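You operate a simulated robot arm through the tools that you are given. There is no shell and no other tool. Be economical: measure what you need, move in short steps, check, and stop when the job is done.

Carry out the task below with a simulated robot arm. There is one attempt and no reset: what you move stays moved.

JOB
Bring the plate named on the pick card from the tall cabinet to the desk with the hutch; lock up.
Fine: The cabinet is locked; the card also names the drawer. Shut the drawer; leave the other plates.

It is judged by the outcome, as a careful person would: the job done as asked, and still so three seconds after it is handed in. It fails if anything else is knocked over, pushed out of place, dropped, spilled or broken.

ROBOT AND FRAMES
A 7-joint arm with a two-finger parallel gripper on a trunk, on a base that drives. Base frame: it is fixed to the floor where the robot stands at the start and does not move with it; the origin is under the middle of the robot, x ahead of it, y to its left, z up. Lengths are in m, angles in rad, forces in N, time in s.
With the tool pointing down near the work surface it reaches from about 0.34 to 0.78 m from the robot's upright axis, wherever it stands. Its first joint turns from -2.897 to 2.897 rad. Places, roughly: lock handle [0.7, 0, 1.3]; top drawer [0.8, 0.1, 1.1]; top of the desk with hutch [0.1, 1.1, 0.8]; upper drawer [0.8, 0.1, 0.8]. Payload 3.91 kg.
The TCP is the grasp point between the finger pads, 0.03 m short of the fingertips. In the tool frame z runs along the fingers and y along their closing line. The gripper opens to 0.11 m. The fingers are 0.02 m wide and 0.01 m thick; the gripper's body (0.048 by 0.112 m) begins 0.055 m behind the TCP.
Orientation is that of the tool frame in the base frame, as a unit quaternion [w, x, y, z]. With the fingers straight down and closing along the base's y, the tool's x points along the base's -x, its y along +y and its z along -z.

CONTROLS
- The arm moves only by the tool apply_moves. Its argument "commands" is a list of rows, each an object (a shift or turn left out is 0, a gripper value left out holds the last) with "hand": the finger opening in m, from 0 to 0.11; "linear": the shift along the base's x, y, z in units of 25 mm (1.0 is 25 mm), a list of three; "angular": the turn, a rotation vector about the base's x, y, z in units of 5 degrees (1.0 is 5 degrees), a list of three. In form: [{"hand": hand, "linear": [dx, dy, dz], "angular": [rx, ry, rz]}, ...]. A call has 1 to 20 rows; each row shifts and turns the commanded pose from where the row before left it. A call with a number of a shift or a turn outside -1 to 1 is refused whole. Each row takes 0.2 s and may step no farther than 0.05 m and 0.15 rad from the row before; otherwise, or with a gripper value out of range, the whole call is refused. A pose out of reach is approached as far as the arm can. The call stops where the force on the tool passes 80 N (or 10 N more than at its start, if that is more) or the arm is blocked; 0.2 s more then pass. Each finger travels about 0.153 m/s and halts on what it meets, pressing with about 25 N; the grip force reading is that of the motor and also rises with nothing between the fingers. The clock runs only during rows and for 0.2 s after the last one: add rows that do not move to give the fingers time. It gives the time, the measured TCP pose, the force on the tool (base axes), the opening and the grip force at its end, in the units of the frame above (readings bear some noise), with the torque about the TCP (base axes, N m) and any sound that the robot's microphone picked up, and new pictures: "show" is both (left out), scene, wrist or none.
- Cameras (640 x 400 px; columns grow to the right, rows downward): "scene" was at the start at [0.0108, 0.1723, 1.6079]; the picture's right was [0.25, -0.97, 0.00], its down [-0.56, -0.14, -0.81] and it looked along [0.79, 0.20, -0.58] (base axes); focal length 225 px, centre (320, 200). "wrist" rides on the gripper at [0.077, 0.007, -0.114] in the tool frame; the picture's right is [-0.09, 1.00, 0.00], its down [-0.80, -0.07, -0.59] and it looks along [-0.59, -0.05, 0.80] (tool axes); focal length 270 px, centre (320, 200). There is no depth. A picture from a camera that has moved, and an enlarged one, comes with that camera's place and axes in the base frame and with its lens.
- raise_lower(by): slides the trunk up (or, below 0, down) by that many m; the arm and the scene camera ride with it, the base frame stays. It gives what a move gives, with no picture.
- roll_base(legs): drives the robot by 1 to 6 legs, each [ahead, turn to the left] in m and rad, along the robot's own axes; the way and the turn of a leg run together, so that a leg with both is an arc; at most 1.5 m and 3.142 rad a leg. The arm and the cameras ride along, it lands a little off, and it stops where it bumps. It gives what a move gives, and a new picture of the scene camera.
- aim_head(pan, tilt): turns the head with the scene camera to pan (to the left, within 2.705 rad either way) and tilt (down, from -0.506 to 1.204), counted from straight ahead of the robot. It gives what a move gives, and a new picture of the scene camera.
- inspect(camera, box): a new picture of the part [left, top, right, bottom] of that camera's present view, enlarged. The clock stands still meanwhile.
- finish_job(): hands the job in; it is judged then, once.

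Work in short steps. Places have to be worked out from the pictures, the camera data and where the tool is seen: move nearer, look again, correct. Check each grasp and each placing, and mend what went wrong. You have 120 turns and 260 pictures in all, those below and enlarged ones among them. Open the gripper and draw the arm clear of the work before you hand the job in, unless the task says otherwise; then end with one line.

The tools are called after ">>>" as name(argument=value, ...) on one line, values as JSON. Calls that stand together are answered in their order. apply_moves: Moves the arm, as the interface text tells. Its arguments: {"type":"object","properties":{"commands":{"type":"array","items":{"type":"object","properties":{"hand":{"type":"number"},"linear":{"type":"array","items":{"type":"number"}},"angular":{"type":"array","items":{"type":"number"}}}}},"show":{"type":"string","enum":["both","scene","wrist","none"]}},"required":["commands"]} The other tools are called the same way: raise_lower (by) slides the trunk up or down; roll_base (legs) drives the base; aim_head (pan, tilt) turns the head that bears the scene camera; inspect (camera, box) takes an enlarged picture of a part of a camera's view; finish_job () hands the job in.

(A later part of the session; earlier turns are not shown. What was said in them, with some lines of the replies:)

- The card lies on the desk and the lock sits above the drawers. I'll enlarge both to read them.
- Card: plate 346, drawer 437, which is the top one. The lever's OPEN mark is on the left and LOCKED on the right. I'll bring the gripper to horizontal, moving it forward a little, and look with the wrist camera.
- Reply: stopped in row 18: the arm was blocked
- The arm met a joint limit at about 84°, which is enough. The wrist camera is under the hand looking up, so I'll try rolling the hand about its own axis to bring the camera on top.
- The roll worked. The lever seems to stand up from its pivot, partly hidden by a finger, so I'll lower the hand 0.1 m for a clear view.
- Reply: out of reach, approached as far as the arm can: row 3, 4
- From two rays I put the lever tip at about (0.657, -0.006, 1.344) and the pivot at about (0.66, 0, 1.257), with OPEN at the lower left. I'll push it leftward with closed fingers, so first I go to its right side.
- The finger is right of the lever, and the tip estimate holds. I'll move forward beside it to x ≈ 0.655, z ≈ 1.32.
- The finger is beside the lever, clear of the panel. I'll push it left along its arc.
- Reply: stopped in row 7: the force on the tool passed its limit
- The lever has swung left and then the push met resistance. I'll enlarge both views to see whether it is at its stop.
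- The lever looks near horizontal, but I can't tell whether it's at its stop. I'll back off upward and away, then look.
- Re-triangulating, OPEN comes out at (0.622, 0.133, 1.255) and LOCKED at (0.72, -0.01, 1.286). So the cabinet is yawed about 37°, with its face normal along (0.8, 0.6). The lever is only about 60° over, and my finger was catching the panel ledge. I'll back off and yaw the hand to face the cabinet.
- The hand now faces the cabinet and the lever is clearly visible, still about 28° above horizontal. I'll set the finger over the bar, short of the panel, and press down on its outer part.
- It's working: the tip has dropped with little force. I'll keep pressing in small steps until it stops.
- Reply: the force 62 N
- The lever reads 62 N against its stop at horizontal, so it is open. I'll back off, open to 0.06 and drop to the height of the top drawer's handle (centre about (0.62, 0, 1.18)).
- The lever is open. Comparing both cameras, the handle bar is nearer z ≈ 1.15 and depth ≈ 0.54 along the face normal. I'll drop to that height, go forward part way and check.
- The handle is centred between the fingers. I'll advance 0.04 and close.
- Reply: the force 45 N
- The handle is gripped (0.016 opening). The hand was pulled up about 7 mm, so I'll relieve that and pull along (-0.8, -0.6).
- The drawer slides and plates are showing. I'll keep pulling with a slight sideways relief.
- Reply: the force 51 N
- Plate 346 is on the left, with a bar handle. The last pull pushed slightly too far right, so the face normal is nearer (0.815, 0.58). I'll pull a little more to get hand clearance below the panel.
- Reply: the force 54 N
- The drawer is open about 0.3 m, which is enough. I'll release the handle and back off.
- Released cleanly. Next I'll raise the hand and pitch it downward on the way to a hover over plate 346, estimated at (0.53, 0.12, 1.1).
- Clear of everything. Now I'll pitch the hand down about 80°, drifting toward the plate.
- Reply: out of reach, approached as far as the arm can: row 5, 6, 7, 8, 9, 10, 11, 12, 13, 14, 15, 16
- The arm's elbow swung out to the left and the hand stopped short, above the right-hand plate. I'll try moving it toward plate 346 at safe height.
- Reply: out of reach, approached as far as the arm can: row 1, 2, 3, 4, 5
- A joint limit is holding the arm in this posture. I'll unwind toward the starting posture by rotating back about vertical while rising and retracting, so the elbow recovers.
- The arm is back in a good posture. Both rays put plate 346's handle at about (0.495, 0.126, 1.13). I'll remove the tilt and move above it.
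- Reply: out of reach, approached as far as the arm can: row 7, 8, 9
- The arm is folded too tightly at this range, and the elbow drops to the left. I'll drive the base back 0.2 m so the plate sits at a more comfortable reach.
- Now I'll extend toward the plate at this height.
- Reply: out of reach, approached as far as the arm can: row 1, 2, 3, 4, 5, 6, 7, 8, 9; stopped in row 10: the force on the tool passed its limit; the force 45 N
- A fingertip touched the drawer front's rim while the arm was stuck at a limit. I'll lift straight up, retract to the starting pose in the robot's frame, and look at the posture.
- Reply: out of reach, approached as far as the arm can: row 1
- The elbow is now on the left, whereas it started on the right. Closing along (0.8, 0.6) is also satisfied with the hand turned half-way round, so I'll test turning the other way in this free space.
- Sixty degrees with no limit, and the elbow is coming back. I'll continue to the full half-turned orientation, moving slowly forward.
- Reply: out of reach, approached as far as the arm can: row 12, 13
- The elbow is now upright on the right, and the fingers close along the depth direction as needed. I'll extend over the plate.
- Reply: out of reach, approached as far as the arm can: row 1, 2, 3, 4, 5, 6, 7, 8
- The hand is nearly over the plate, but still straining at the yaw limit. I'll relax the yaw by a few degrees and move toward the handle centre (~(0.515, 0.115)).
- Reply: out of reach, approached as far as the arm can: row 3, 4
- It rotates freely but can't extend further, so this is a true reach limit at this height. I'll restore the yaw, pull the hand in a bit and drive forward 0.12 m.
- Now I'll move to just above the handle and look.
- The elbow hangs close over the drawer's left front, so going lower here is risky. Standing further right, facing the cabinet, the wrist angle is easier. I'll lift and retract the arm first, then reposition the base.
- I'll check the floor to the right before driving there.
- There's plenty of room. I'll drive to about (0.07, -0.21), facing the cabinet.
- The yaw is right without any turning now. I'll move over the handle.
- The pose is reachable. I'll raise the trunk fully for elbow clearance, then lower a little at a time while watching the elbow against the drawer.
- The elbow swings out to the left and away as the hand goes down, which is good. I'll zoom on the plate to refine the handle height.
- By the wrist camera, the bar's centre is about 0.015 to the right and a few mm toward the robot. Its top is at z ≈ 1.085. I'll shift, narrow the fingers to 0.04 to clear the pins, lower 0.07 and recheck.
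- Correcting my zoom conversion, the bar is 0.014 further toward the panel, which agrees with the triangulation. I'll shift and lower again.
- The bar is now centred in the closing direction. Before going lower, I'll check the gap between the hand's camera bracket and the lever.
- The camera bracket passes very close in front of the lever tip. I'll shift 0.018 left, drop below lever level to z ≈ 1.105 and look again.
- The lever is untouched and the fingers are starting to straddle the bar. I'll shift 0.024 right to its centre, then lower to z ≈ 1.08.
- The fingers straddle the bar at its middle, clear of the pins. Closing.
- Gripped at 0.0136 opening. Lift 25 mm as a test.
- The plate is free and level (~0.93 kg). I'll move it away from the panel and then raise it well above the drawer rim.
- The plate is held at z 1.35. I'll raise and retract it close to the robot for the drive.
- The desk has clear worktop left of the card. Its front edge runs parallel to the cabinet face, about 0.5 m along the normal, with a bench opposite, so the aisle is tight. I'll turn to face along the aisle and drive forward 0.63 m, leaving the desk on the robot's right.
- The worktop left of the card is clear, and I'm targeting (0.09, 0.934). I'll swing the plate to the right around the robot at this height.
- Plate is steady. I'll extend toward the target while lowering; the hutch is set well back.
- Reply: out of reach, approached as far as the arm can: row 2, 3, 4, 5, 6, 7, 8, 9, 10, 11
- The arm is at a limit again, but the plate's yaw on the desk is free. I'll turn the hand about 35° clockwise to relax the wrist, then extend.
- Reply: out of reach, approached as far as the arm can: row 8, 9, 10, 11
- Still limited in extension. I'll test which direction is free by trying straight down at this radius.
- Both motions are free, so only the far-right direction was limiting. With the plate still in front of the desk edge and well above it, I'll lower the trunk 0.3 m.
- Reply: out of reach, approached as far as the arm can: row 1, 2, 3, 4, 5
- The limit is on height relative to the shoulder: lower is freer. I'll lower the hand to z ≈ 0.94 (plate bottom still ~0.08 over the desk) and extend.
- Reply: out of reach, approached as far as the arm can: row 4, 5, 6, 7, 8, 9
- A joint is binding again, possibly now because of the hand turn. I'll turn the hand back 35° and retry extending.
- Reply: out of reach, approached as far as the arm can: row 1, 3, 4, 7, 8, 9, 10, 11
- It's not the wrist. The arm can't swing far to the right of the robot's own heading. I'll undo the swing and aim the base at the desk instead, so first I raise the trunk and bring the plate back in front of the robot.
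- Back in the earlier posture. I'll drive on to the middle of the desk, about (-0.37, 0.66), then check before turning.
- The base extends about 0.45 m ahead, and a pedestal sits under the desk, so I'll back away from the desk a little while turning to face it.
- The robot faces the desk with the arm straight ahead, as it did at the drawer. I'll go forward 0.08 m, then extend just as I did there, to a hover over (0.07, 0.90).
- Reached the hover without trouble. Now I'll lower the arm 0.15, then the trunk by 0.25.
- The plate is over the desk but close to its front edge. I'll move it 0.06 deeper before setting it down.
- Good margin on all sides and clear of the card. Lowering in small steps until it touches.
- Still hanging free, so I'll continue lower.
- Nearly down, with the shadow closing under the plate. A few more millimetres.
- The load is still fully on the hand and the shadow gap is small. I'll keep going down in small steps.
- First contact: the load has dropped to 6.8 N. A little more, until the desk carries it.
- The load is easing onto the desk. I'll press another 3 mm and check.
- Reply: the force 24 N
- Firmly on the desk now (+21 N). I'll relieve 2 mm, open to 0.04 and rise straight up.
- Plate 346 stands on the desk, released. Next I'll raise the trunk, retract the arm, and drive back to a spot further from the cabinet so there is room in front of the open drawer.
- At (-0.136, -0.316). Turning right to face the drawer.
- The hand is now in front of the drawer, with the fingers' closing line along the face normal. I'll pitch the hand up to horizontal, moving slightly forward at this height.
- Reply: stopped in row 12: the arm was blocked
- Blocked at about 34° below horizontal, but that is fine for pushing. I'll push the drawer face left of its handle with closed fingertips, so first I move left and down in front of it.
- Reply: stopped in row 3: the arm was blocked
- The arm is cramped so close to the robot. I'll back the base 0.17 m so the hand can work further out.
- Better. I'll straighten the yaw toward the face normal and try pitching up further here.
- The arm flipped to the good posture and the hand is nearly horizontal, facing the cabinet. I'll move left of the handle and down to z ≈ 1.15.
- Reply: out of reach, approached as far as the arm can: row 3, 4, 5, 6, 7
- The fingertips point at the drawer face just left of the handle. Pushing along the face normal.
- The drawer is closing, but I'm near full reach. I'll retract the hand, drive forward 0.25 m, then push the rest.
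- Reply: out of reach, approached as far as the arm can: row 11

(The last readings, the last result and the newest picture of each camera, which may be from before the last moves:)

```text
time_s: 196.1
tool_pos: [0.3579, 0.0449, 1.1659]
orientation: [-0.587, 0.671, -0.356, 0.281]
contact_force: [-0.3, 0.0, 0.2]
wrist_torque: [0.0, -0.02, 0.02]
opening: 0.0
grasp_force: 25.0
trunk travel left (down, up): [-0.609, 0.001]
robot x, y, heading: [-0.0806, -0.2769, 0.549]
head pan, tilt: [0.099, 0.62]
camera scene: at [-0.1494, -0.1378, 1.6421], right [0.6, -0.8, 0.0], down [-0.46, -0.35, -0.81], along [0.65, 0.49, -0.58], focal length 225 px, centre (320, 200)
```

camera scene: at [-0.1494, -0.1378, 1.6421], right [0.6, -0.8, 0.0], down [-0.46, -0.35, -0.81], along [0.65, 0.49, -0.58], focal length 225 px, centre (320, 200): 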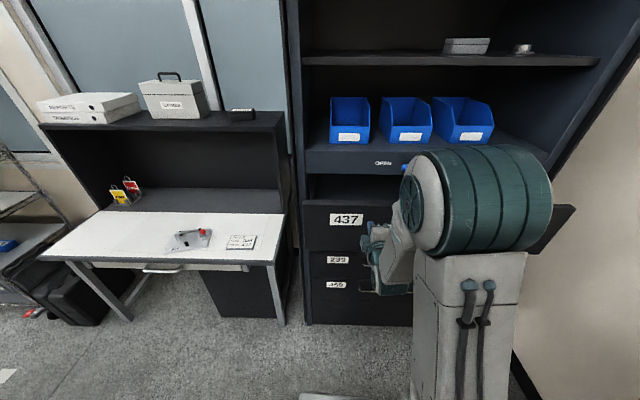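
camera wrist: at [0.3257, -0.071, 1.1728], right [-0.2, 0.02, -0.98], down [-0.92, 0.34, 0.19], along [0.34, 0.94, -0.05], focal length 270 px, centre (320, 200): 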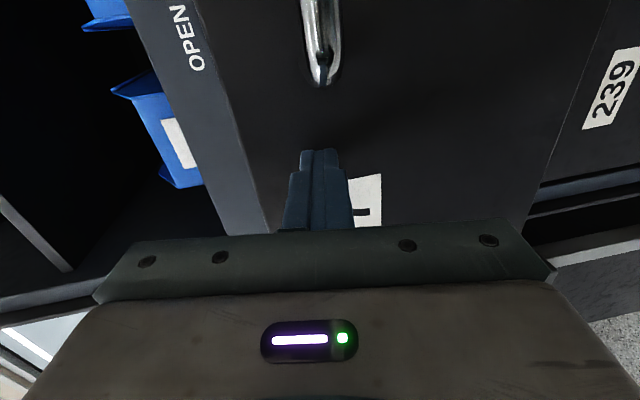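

Resuming the push; the force limit will stop me when the drawer is shut.

>>> apply_moves(commands=[{"linear": [0.81, 0.585, 0]}, {"linear": [0.81, 0.585, 0]}, {"linear": [0.81, 0.585, 0]}, {"linear": [0.81, 0.585, 0]}, {"linear": [0.81, 0.585, 0]}, {"linear": [0.81, 0.585, 0]}, {"linear": [0.81, 0.585, 0]}, {"linear": [0.7, 0.5, 0]}, {"linear": [0.4, 0.3, 0]}, {"linear": [0.4, 0.3, 0]}, {"linear": [0.4, 0.3, 0]}, {}], show="both")

```text
time_s: 198.7
tool_pos: [0.5395, 0.1759, 1.1639]
orientation: [-0.585, 0.672, -0.357, 0.281]
contact_force: [-44.4, -31.5, -8.9]
wrist_torque: [-0.02, 0.06, -0.12]
opening: 0.0
grasp_force: 24.9
trunk travel left (down, up): [-0.609, 0.001]
robot x, y, heading: [-0.0799, -0.2746, 0.551]
head pan, tilt: [0.099, 0.62]
camera scene: at [-0.1581, -0.1437, 1.642], right [0.6, -0.8, 0.0], down [-0.46, -0.35, -0.82], along [0.65, 0.49, -0.58], focal length 225 px, centre (320, 200)
camera wrist: at [0.4921, 0.0473, 1.173], right [-0.2, 0.01, -0.98], down [-0.93, 0.3, 0.2], along [0.3, 0.95, -0.05], focal length 270 px, centre (320, 200)
```

scene: 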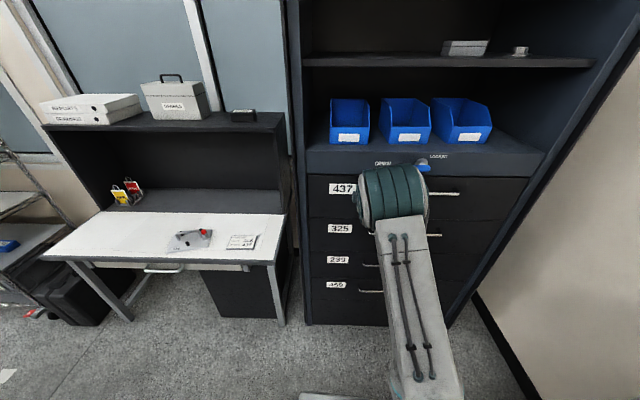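
wrist: 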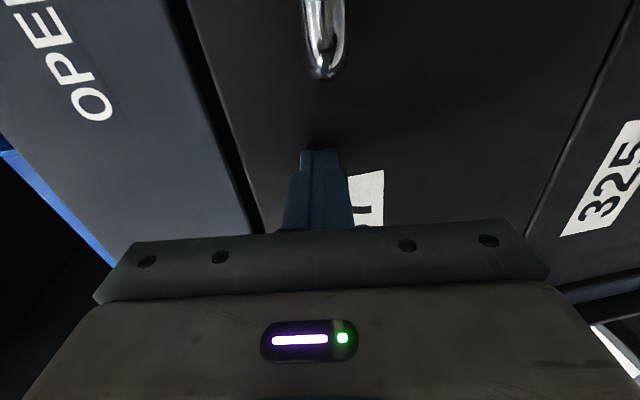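

The drawer is shut: steady 54 N, face flush. I'll back off and move to just below the lever's outer part.

>>> apply_moves(commands=[{"linear": [-0.64, -0.48, 0]}, {"linear": [-0.64, -0.48, 0]}, {"linear": [-0.64, -0.48, 0]}, {"linear": [-0.64, -0.48, 0]}, {"linear": [0.6, -0.8, 0.28]}, {"linear": [0.6, -0.8, 0.28]}, {"linear": [0.6, -0.8, 0.28]}, {"linear": [0.6, -0.8, 0.28]}, {"linear": [0.6, -0.8, 0.28]}, {"linear": [0.6, -0.8, 0.28]}, {}], show="both")

>>> inspect(camera="scene", box=[340, 130, 480, 220])

```text
time_s: 201.1
tool_pos: [0.5731, 0.0114, 1.2088]
orientation: [-0.586, 0.671, -0.356, 0.281]
contact_force: [0.2, 0.1, 0.6]
wrist_torque: [-0.02, 0.0, 0.0]
opening: 0.0
grasp_force: 25.2
trunk travel left (down, up): [-0.609, 0.001]
robot x, y, heading: [-0.0756, -0.2747, 0.549]
head pan, tilt: [0.099, 0.62]
camera scene: at [-0.1504, -0.1381, 1.6421], right [0.6, -0.8, 0.0], down [-0.46, -0.35, -0.81], along [0.65, 0.49, -0.58], focal length 225 px, centre (320, 200)
camera wrist: at [0.5263, -0.1175, 1.2166], right [-0.2, 0.01, -0.98], down [-0.93, 0.3, 0.19], along [0.3, 0.95, -0.05], focal length 270 px, centre (320, 200)
```

scene: 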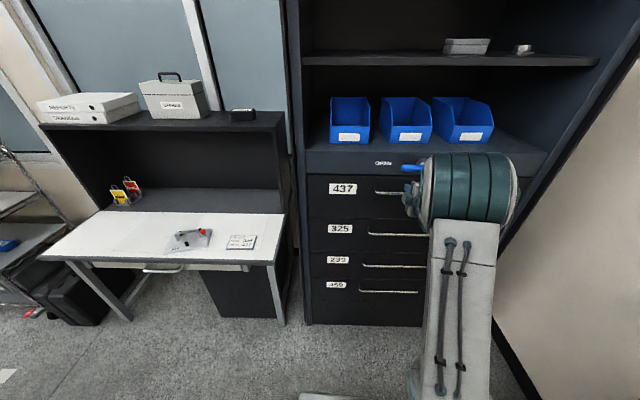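
wrist: 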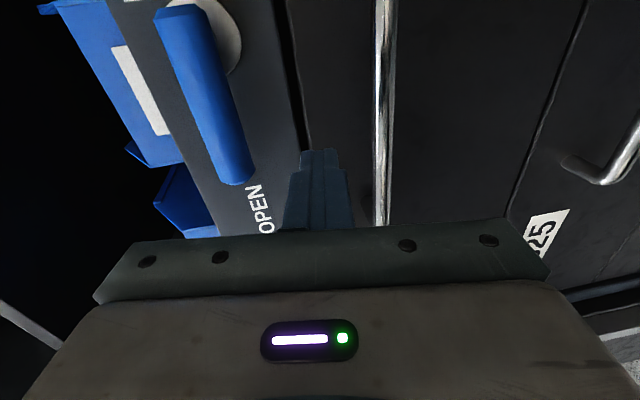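

```text
4.44 times, centred on (410, 175) of scene
camera zoom: at [-0.1504, -0.1381, 1.6421], right [0.6, -0.8, 0.0], down [-0.46, -0.35, -0.81], along [0.65, 0.49, -0.58], focal length 998 px, centre (-80, 311)
```

zoom: 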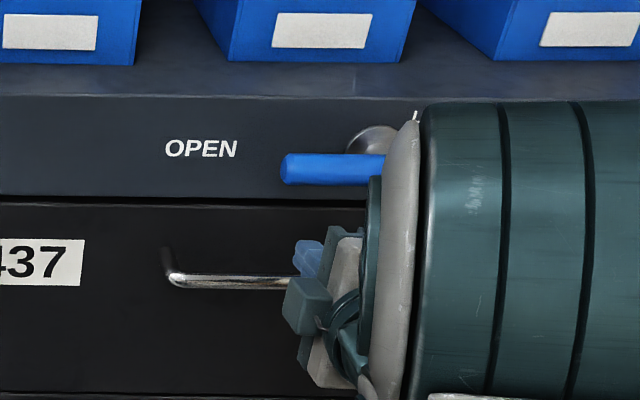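

The finger sits between the lever (above) and the handle (below). I'll go forward under the lever and push it up along its arc, first half.

>>> apply_moves(commands=[{"linear": [0.2, -0.26, 0]}, {"linear": [0.8, 0.6, 0]}, {"linear": [0.8, 0.6, 0]}, {"linear": [0, 0, 0.46]}, {"linear": [0, 0, 0.46]}, {"linear": [-0.06, 0.08, 0.62]}, {"linear": [-0.06, 0.08, 0.62]}, {"linear": [0.07, -0.1, 0.6]}, {}], show="both")

>>> inspect(camera="scene", box=[340, 130, 480, 220])

```text
time_s: 203.1
tool_pos: [0.617, 0.0387, 1.2752]
orientation: [-0.587, 0.671, -0.355, 0.281]
contact_force: [-1.4, -0.1, 0.3]
wrist_torque: [0.0, -0.02, -0.02]
opening: 0.0
grasp_force: 24.9
trunk travel left (down, up): [-0.609, 0.001]
robot x, y, heading: [-0.0777, -0.2813, 0.546]
head pan, tilt: [0.099, 0.62]
camera scene: at [-0.1502, -0.1383, 1.6422], right [0.6, -0.8, 0.0], down [-0.46, -0.35, -0.81], along [0.65, 0.49, -0.58], focal length 225 px, centre (320, 200)
camera wrist: at [0.5692, -0.0904, 1.2836], right [-0.2, 0.01, -0.98], down [-0.93, 0.3, 0.19], along [0.3, 0.95, -0.05], focal length 270 px, centre (320, 200)
```

scene: 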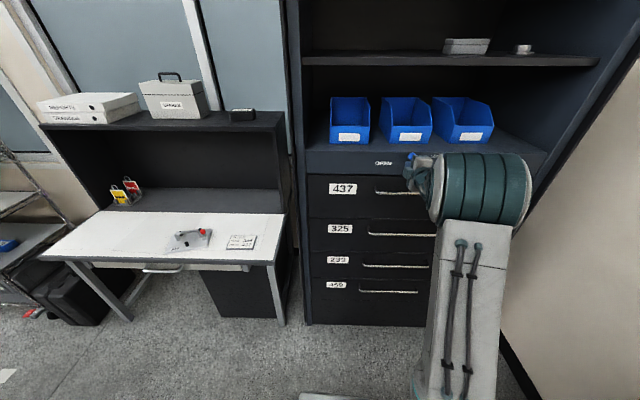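
wrist: 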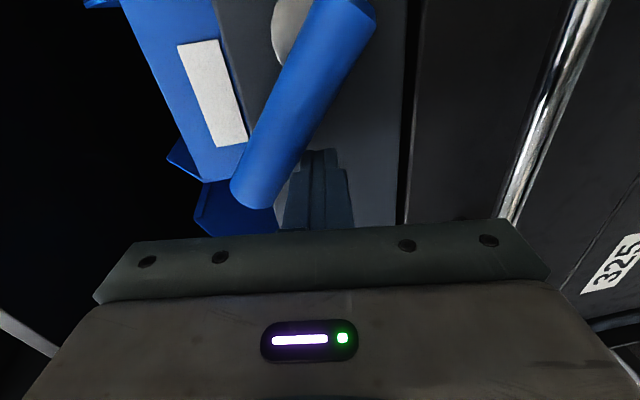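

```text
4.44 times, centred on (410, 175) of scene
camera zoom: at [-0.1502, -0.1383, 1.6422], right [0.6, -0.8, 0.0], down [-0.46, -0.35, -0.81], along [0.65, 0.49, -0.58], focal length 998 px, centre (-80, 311)
```

zoom: 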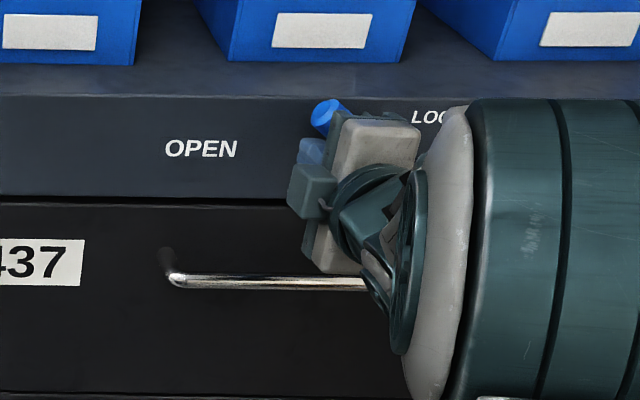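

The lever follows the finger with little force. Second half of the arc, up to its stop.

>>> apply_moves(commands=[{"linear": [0.19, -0.26, 0.56]}, {"linear": [0.26, -0.35, 0.48]}, {"linear": [0.31, -0.42, 0.32]}, {"linear": [0.19, -0.26, 0.12]}, {"linear": [0.18, -0.24, 0]}, {}], show="both")

```text
time_s: 204.5
tool_pos: [0.6389, 0.0068, 1.3131]
orientation: [-0.588, 0.672, -0.352, 0.279]
contact_force: [-20.1, 16.5, -2.1]
wrist_torque: [0.08, -0.06, 0.22]
opening: 0.0001
grasp_force: 25.4
trunk travel left (down, up): [-0.609, 0.001]
robot x, y, heading: [-0.0783, -0.2826, 0.552]
head pan, tilt: [0.099, 0.62]
camera scene: at [-0.1554, -0.1348, 1.6415], right [0.61, -0.8, 0.0], down [-0.46, -0.35, -0.81], along [0.65, 0.49, -0.58], focal length 225 px, centre (320, 200)
camera wrist: at [0.5931, -0.1226, 1.3208], right [-0.2, 0.01, -0.98], down [-0.94, 0.29, 0.19], along [0.29, 0.96, -0.05], focal length 270 px, centre (320, 200)
```

scene: 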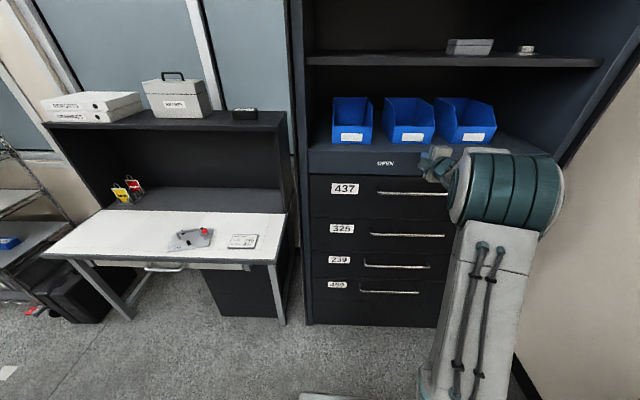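
wrist: 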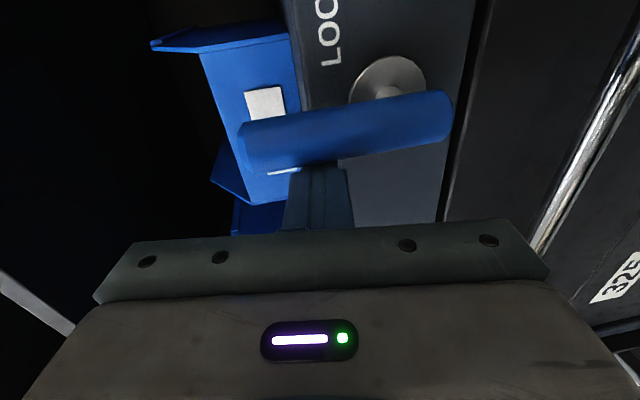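

The lever is almost vertical and resisting at 26 N. I'll push a few more millimetres to be sure it's at the stop.

>>> apply_moves(commands=[{"linear": [0.12, -0.16, 0]}, {"linear": [0.12, -0.16, 0]}, {"linear": [0.12, -0.16, 0]}, {}], show="none")

>>> inspect(camera="wrist", box=[200, 20, 480, 200])

```text
time_s: 205.5
tool_pos: [0.6407, 0.0075, 1.3158]
orientation: [-0.587, 0.676, -0.348, 0.279]
contact_force: [-31.6, 26.6, -12.0]
wrist_torque: [-0.18, 0.29, 0.26]
opening: 0.0
grasp_force: 25.2
trunk travel left (down, up): [-0.609, 0.001]
robot x, y, heading: [-0.0791, -0.2795, 0.558]
head pan, tilt: [0.099, 0.62]
```

```text
2.22 times, centred on (340, 110) of wrist
camera zoom: at [0.596, -0.1218, 1.3244], right [-0.2, 0.0, -0.98], down [-0.94, 0.29, 0.19], along [0.28, 0.96, -0.05], focal length 601 px, centre (276, 400)
```

zoom: 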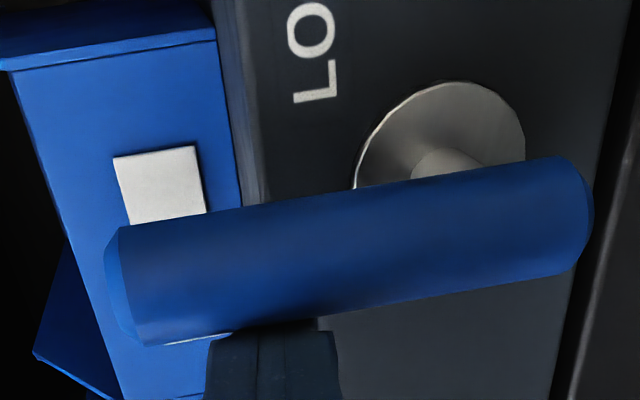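

The force rises without any movement, so the lever is at its LOCKED stop. I'll withdraw left and back, then check.

>>> apply_moves(commands=[{"linear": [-0.4, 0.53, 0]}, {"linear": [-0.4, 0.53, 0]}, {"linear": [-0.8, -0.6, 0]}, {"linear": [-0.8, -0.6, 0]}, {"linear": [-0.8, -0.6, 0]}, {"linear": [-0.8, -0.6, 0]}, {"linear": [-0.8, -0.6, -0.4]}, {"linear": [-0.8, -0.6, -0.8]}, {"linear": [-0.8, -0.6, -0.8]}, {"linear": [-0.8, -0.6, -0.8]}, {"linear": [-0.6, -0.4, -0.8]}, {}], show="both")

>>> inspect(camera="scene", box=[330, 110, 500, 220])

```text
time_s: 208.1
tool_pos: [0.4564, -0.1145, 1.2231]
orientation: [-0.587, 0.671, -0.356, 0.281]
contact_force: [0.2, -0.1, 0.8]
wrist_torque: [-0.03, 0.0, -0.02]
opening: 0.0003
grasp_force: 25.0
trunk travel left (down, up): [-0.609, 0.001]
robot x, y, heading: [-0.0799, -0.2843, 0.544]
head pan, tilt: [0.099, 0.62]
camera scene: at [-0.1505, -0.138, 1.6421], right [0.6, -0.8, 0.0], down [-0.46, -0.35, -0.81], along [0.65, 0.49, -0.58], focal length 225 px, centre (320, 200)
camera wrist: at [0.4101, -0.2435, 1.2304], right [-0.2, 0.01, -0.98], down [-0.93, 0.3, 0.19], along [0.3, 0.95, -0.05], focal length 270 px, centre (320, 200)
```

scene: 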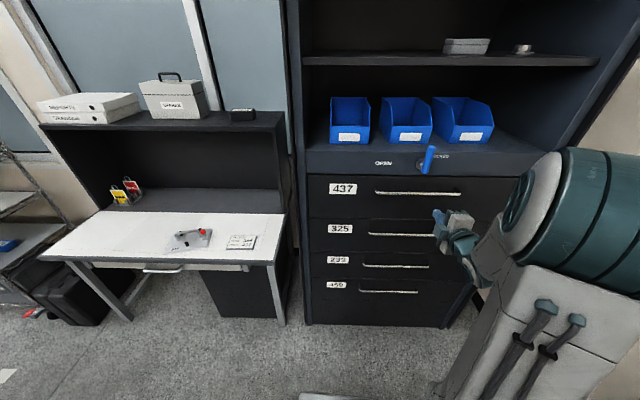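
wrist: 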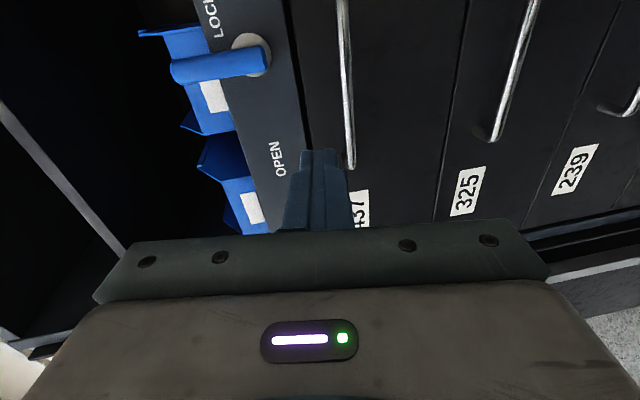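

```text
3.64 times, centred on (415, 165) of scene
camera zoom: at [-0.1505, -0.138, 1.6421], right [0.6, -0.8, 0.0], down [-0.46, -0.35, -0.81], along [0.65, 0.49, -0.58], focal length 817 px, centre (-26, 327)
```

zoom: 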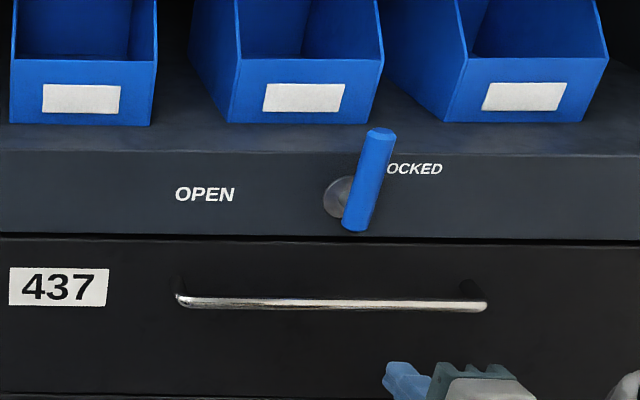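

The lever is back at LOCKED and the drawer is flush. I'll open the gripper, draw the arm back a bit more, and take a last look at the plate.

>>> apply_moves(commands=[{"hand": 0.1, "linear": [-0.6, -0.4, 0.3]}, {"linear": [-0.6, -0.4, 0.3]}, {}, {}], show="none")

>>> inspect(camera="scene", box=[30, 160, 290, 320])

>>> inspect(camera="scene", box=[290, 130, 520, 330])

```text
time_s: 209.1
tool_pos: [0.429, -0.1361, 1.2383]
orientation: [-0.587, 0.671, -0.356, 0.281]
contact_force: [0.1, 0.4, 0.1]
wrist_torque: [0.0, 0.02, -0.02]
opening: 0.0999
grasp_force: 0.1
trunk travel left (down, up): [-0.609, 0.001]
robot x, y, heading: [-0.08, -0.2781, 0.547]
head pan, tilt: [0.099, 0.62]
```

```text
2.46 times, centred on (160, 240) of scene
camera zoom: at [-0.1505, -0.1381, 1.6421], right [0.6, -0.8, 0.0], down [-0.46, -0.35, -0.81], along [0.65, 0.49, -0.58], focal length 553 px, centre (714, 102)
```

zoom: 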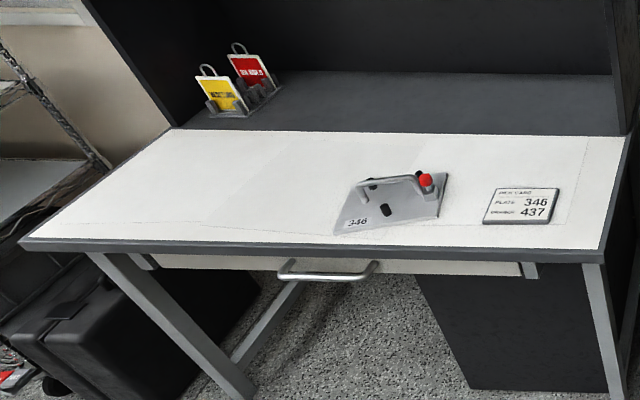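

```text
2.00 times, centred on (405, 230) of scene
camera zoom: at [-0.1505, -0.1381, 1.6421], right [0.6, -0.8, 0.0], down [-0.46, -0.35, -0.81], along [0.65, 0.49, -0.58], focal length 449 px, centre (150, 140)
```

zoom: 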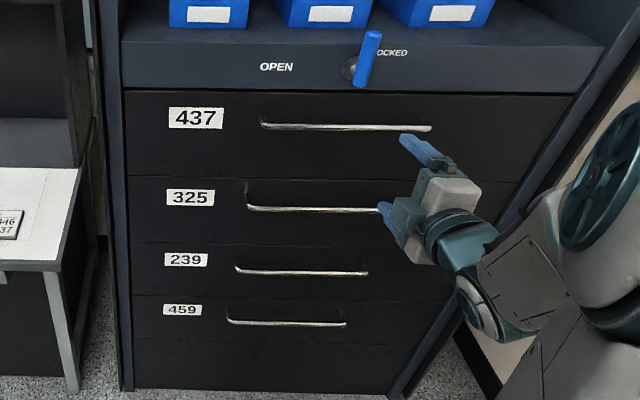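

Plate 346 lies flat on the desk, drawer 437 is flush, the lever is at LOCKED, and the arm is clear with the gripper open. Handing in.

>>> finish_job()

```text
The job is handed in.
```

Plate 346 is on the desk with the hutch, drawer 437 is shut with plate 302 left in it, and the cabinet's lock lever is back at LOCKED.
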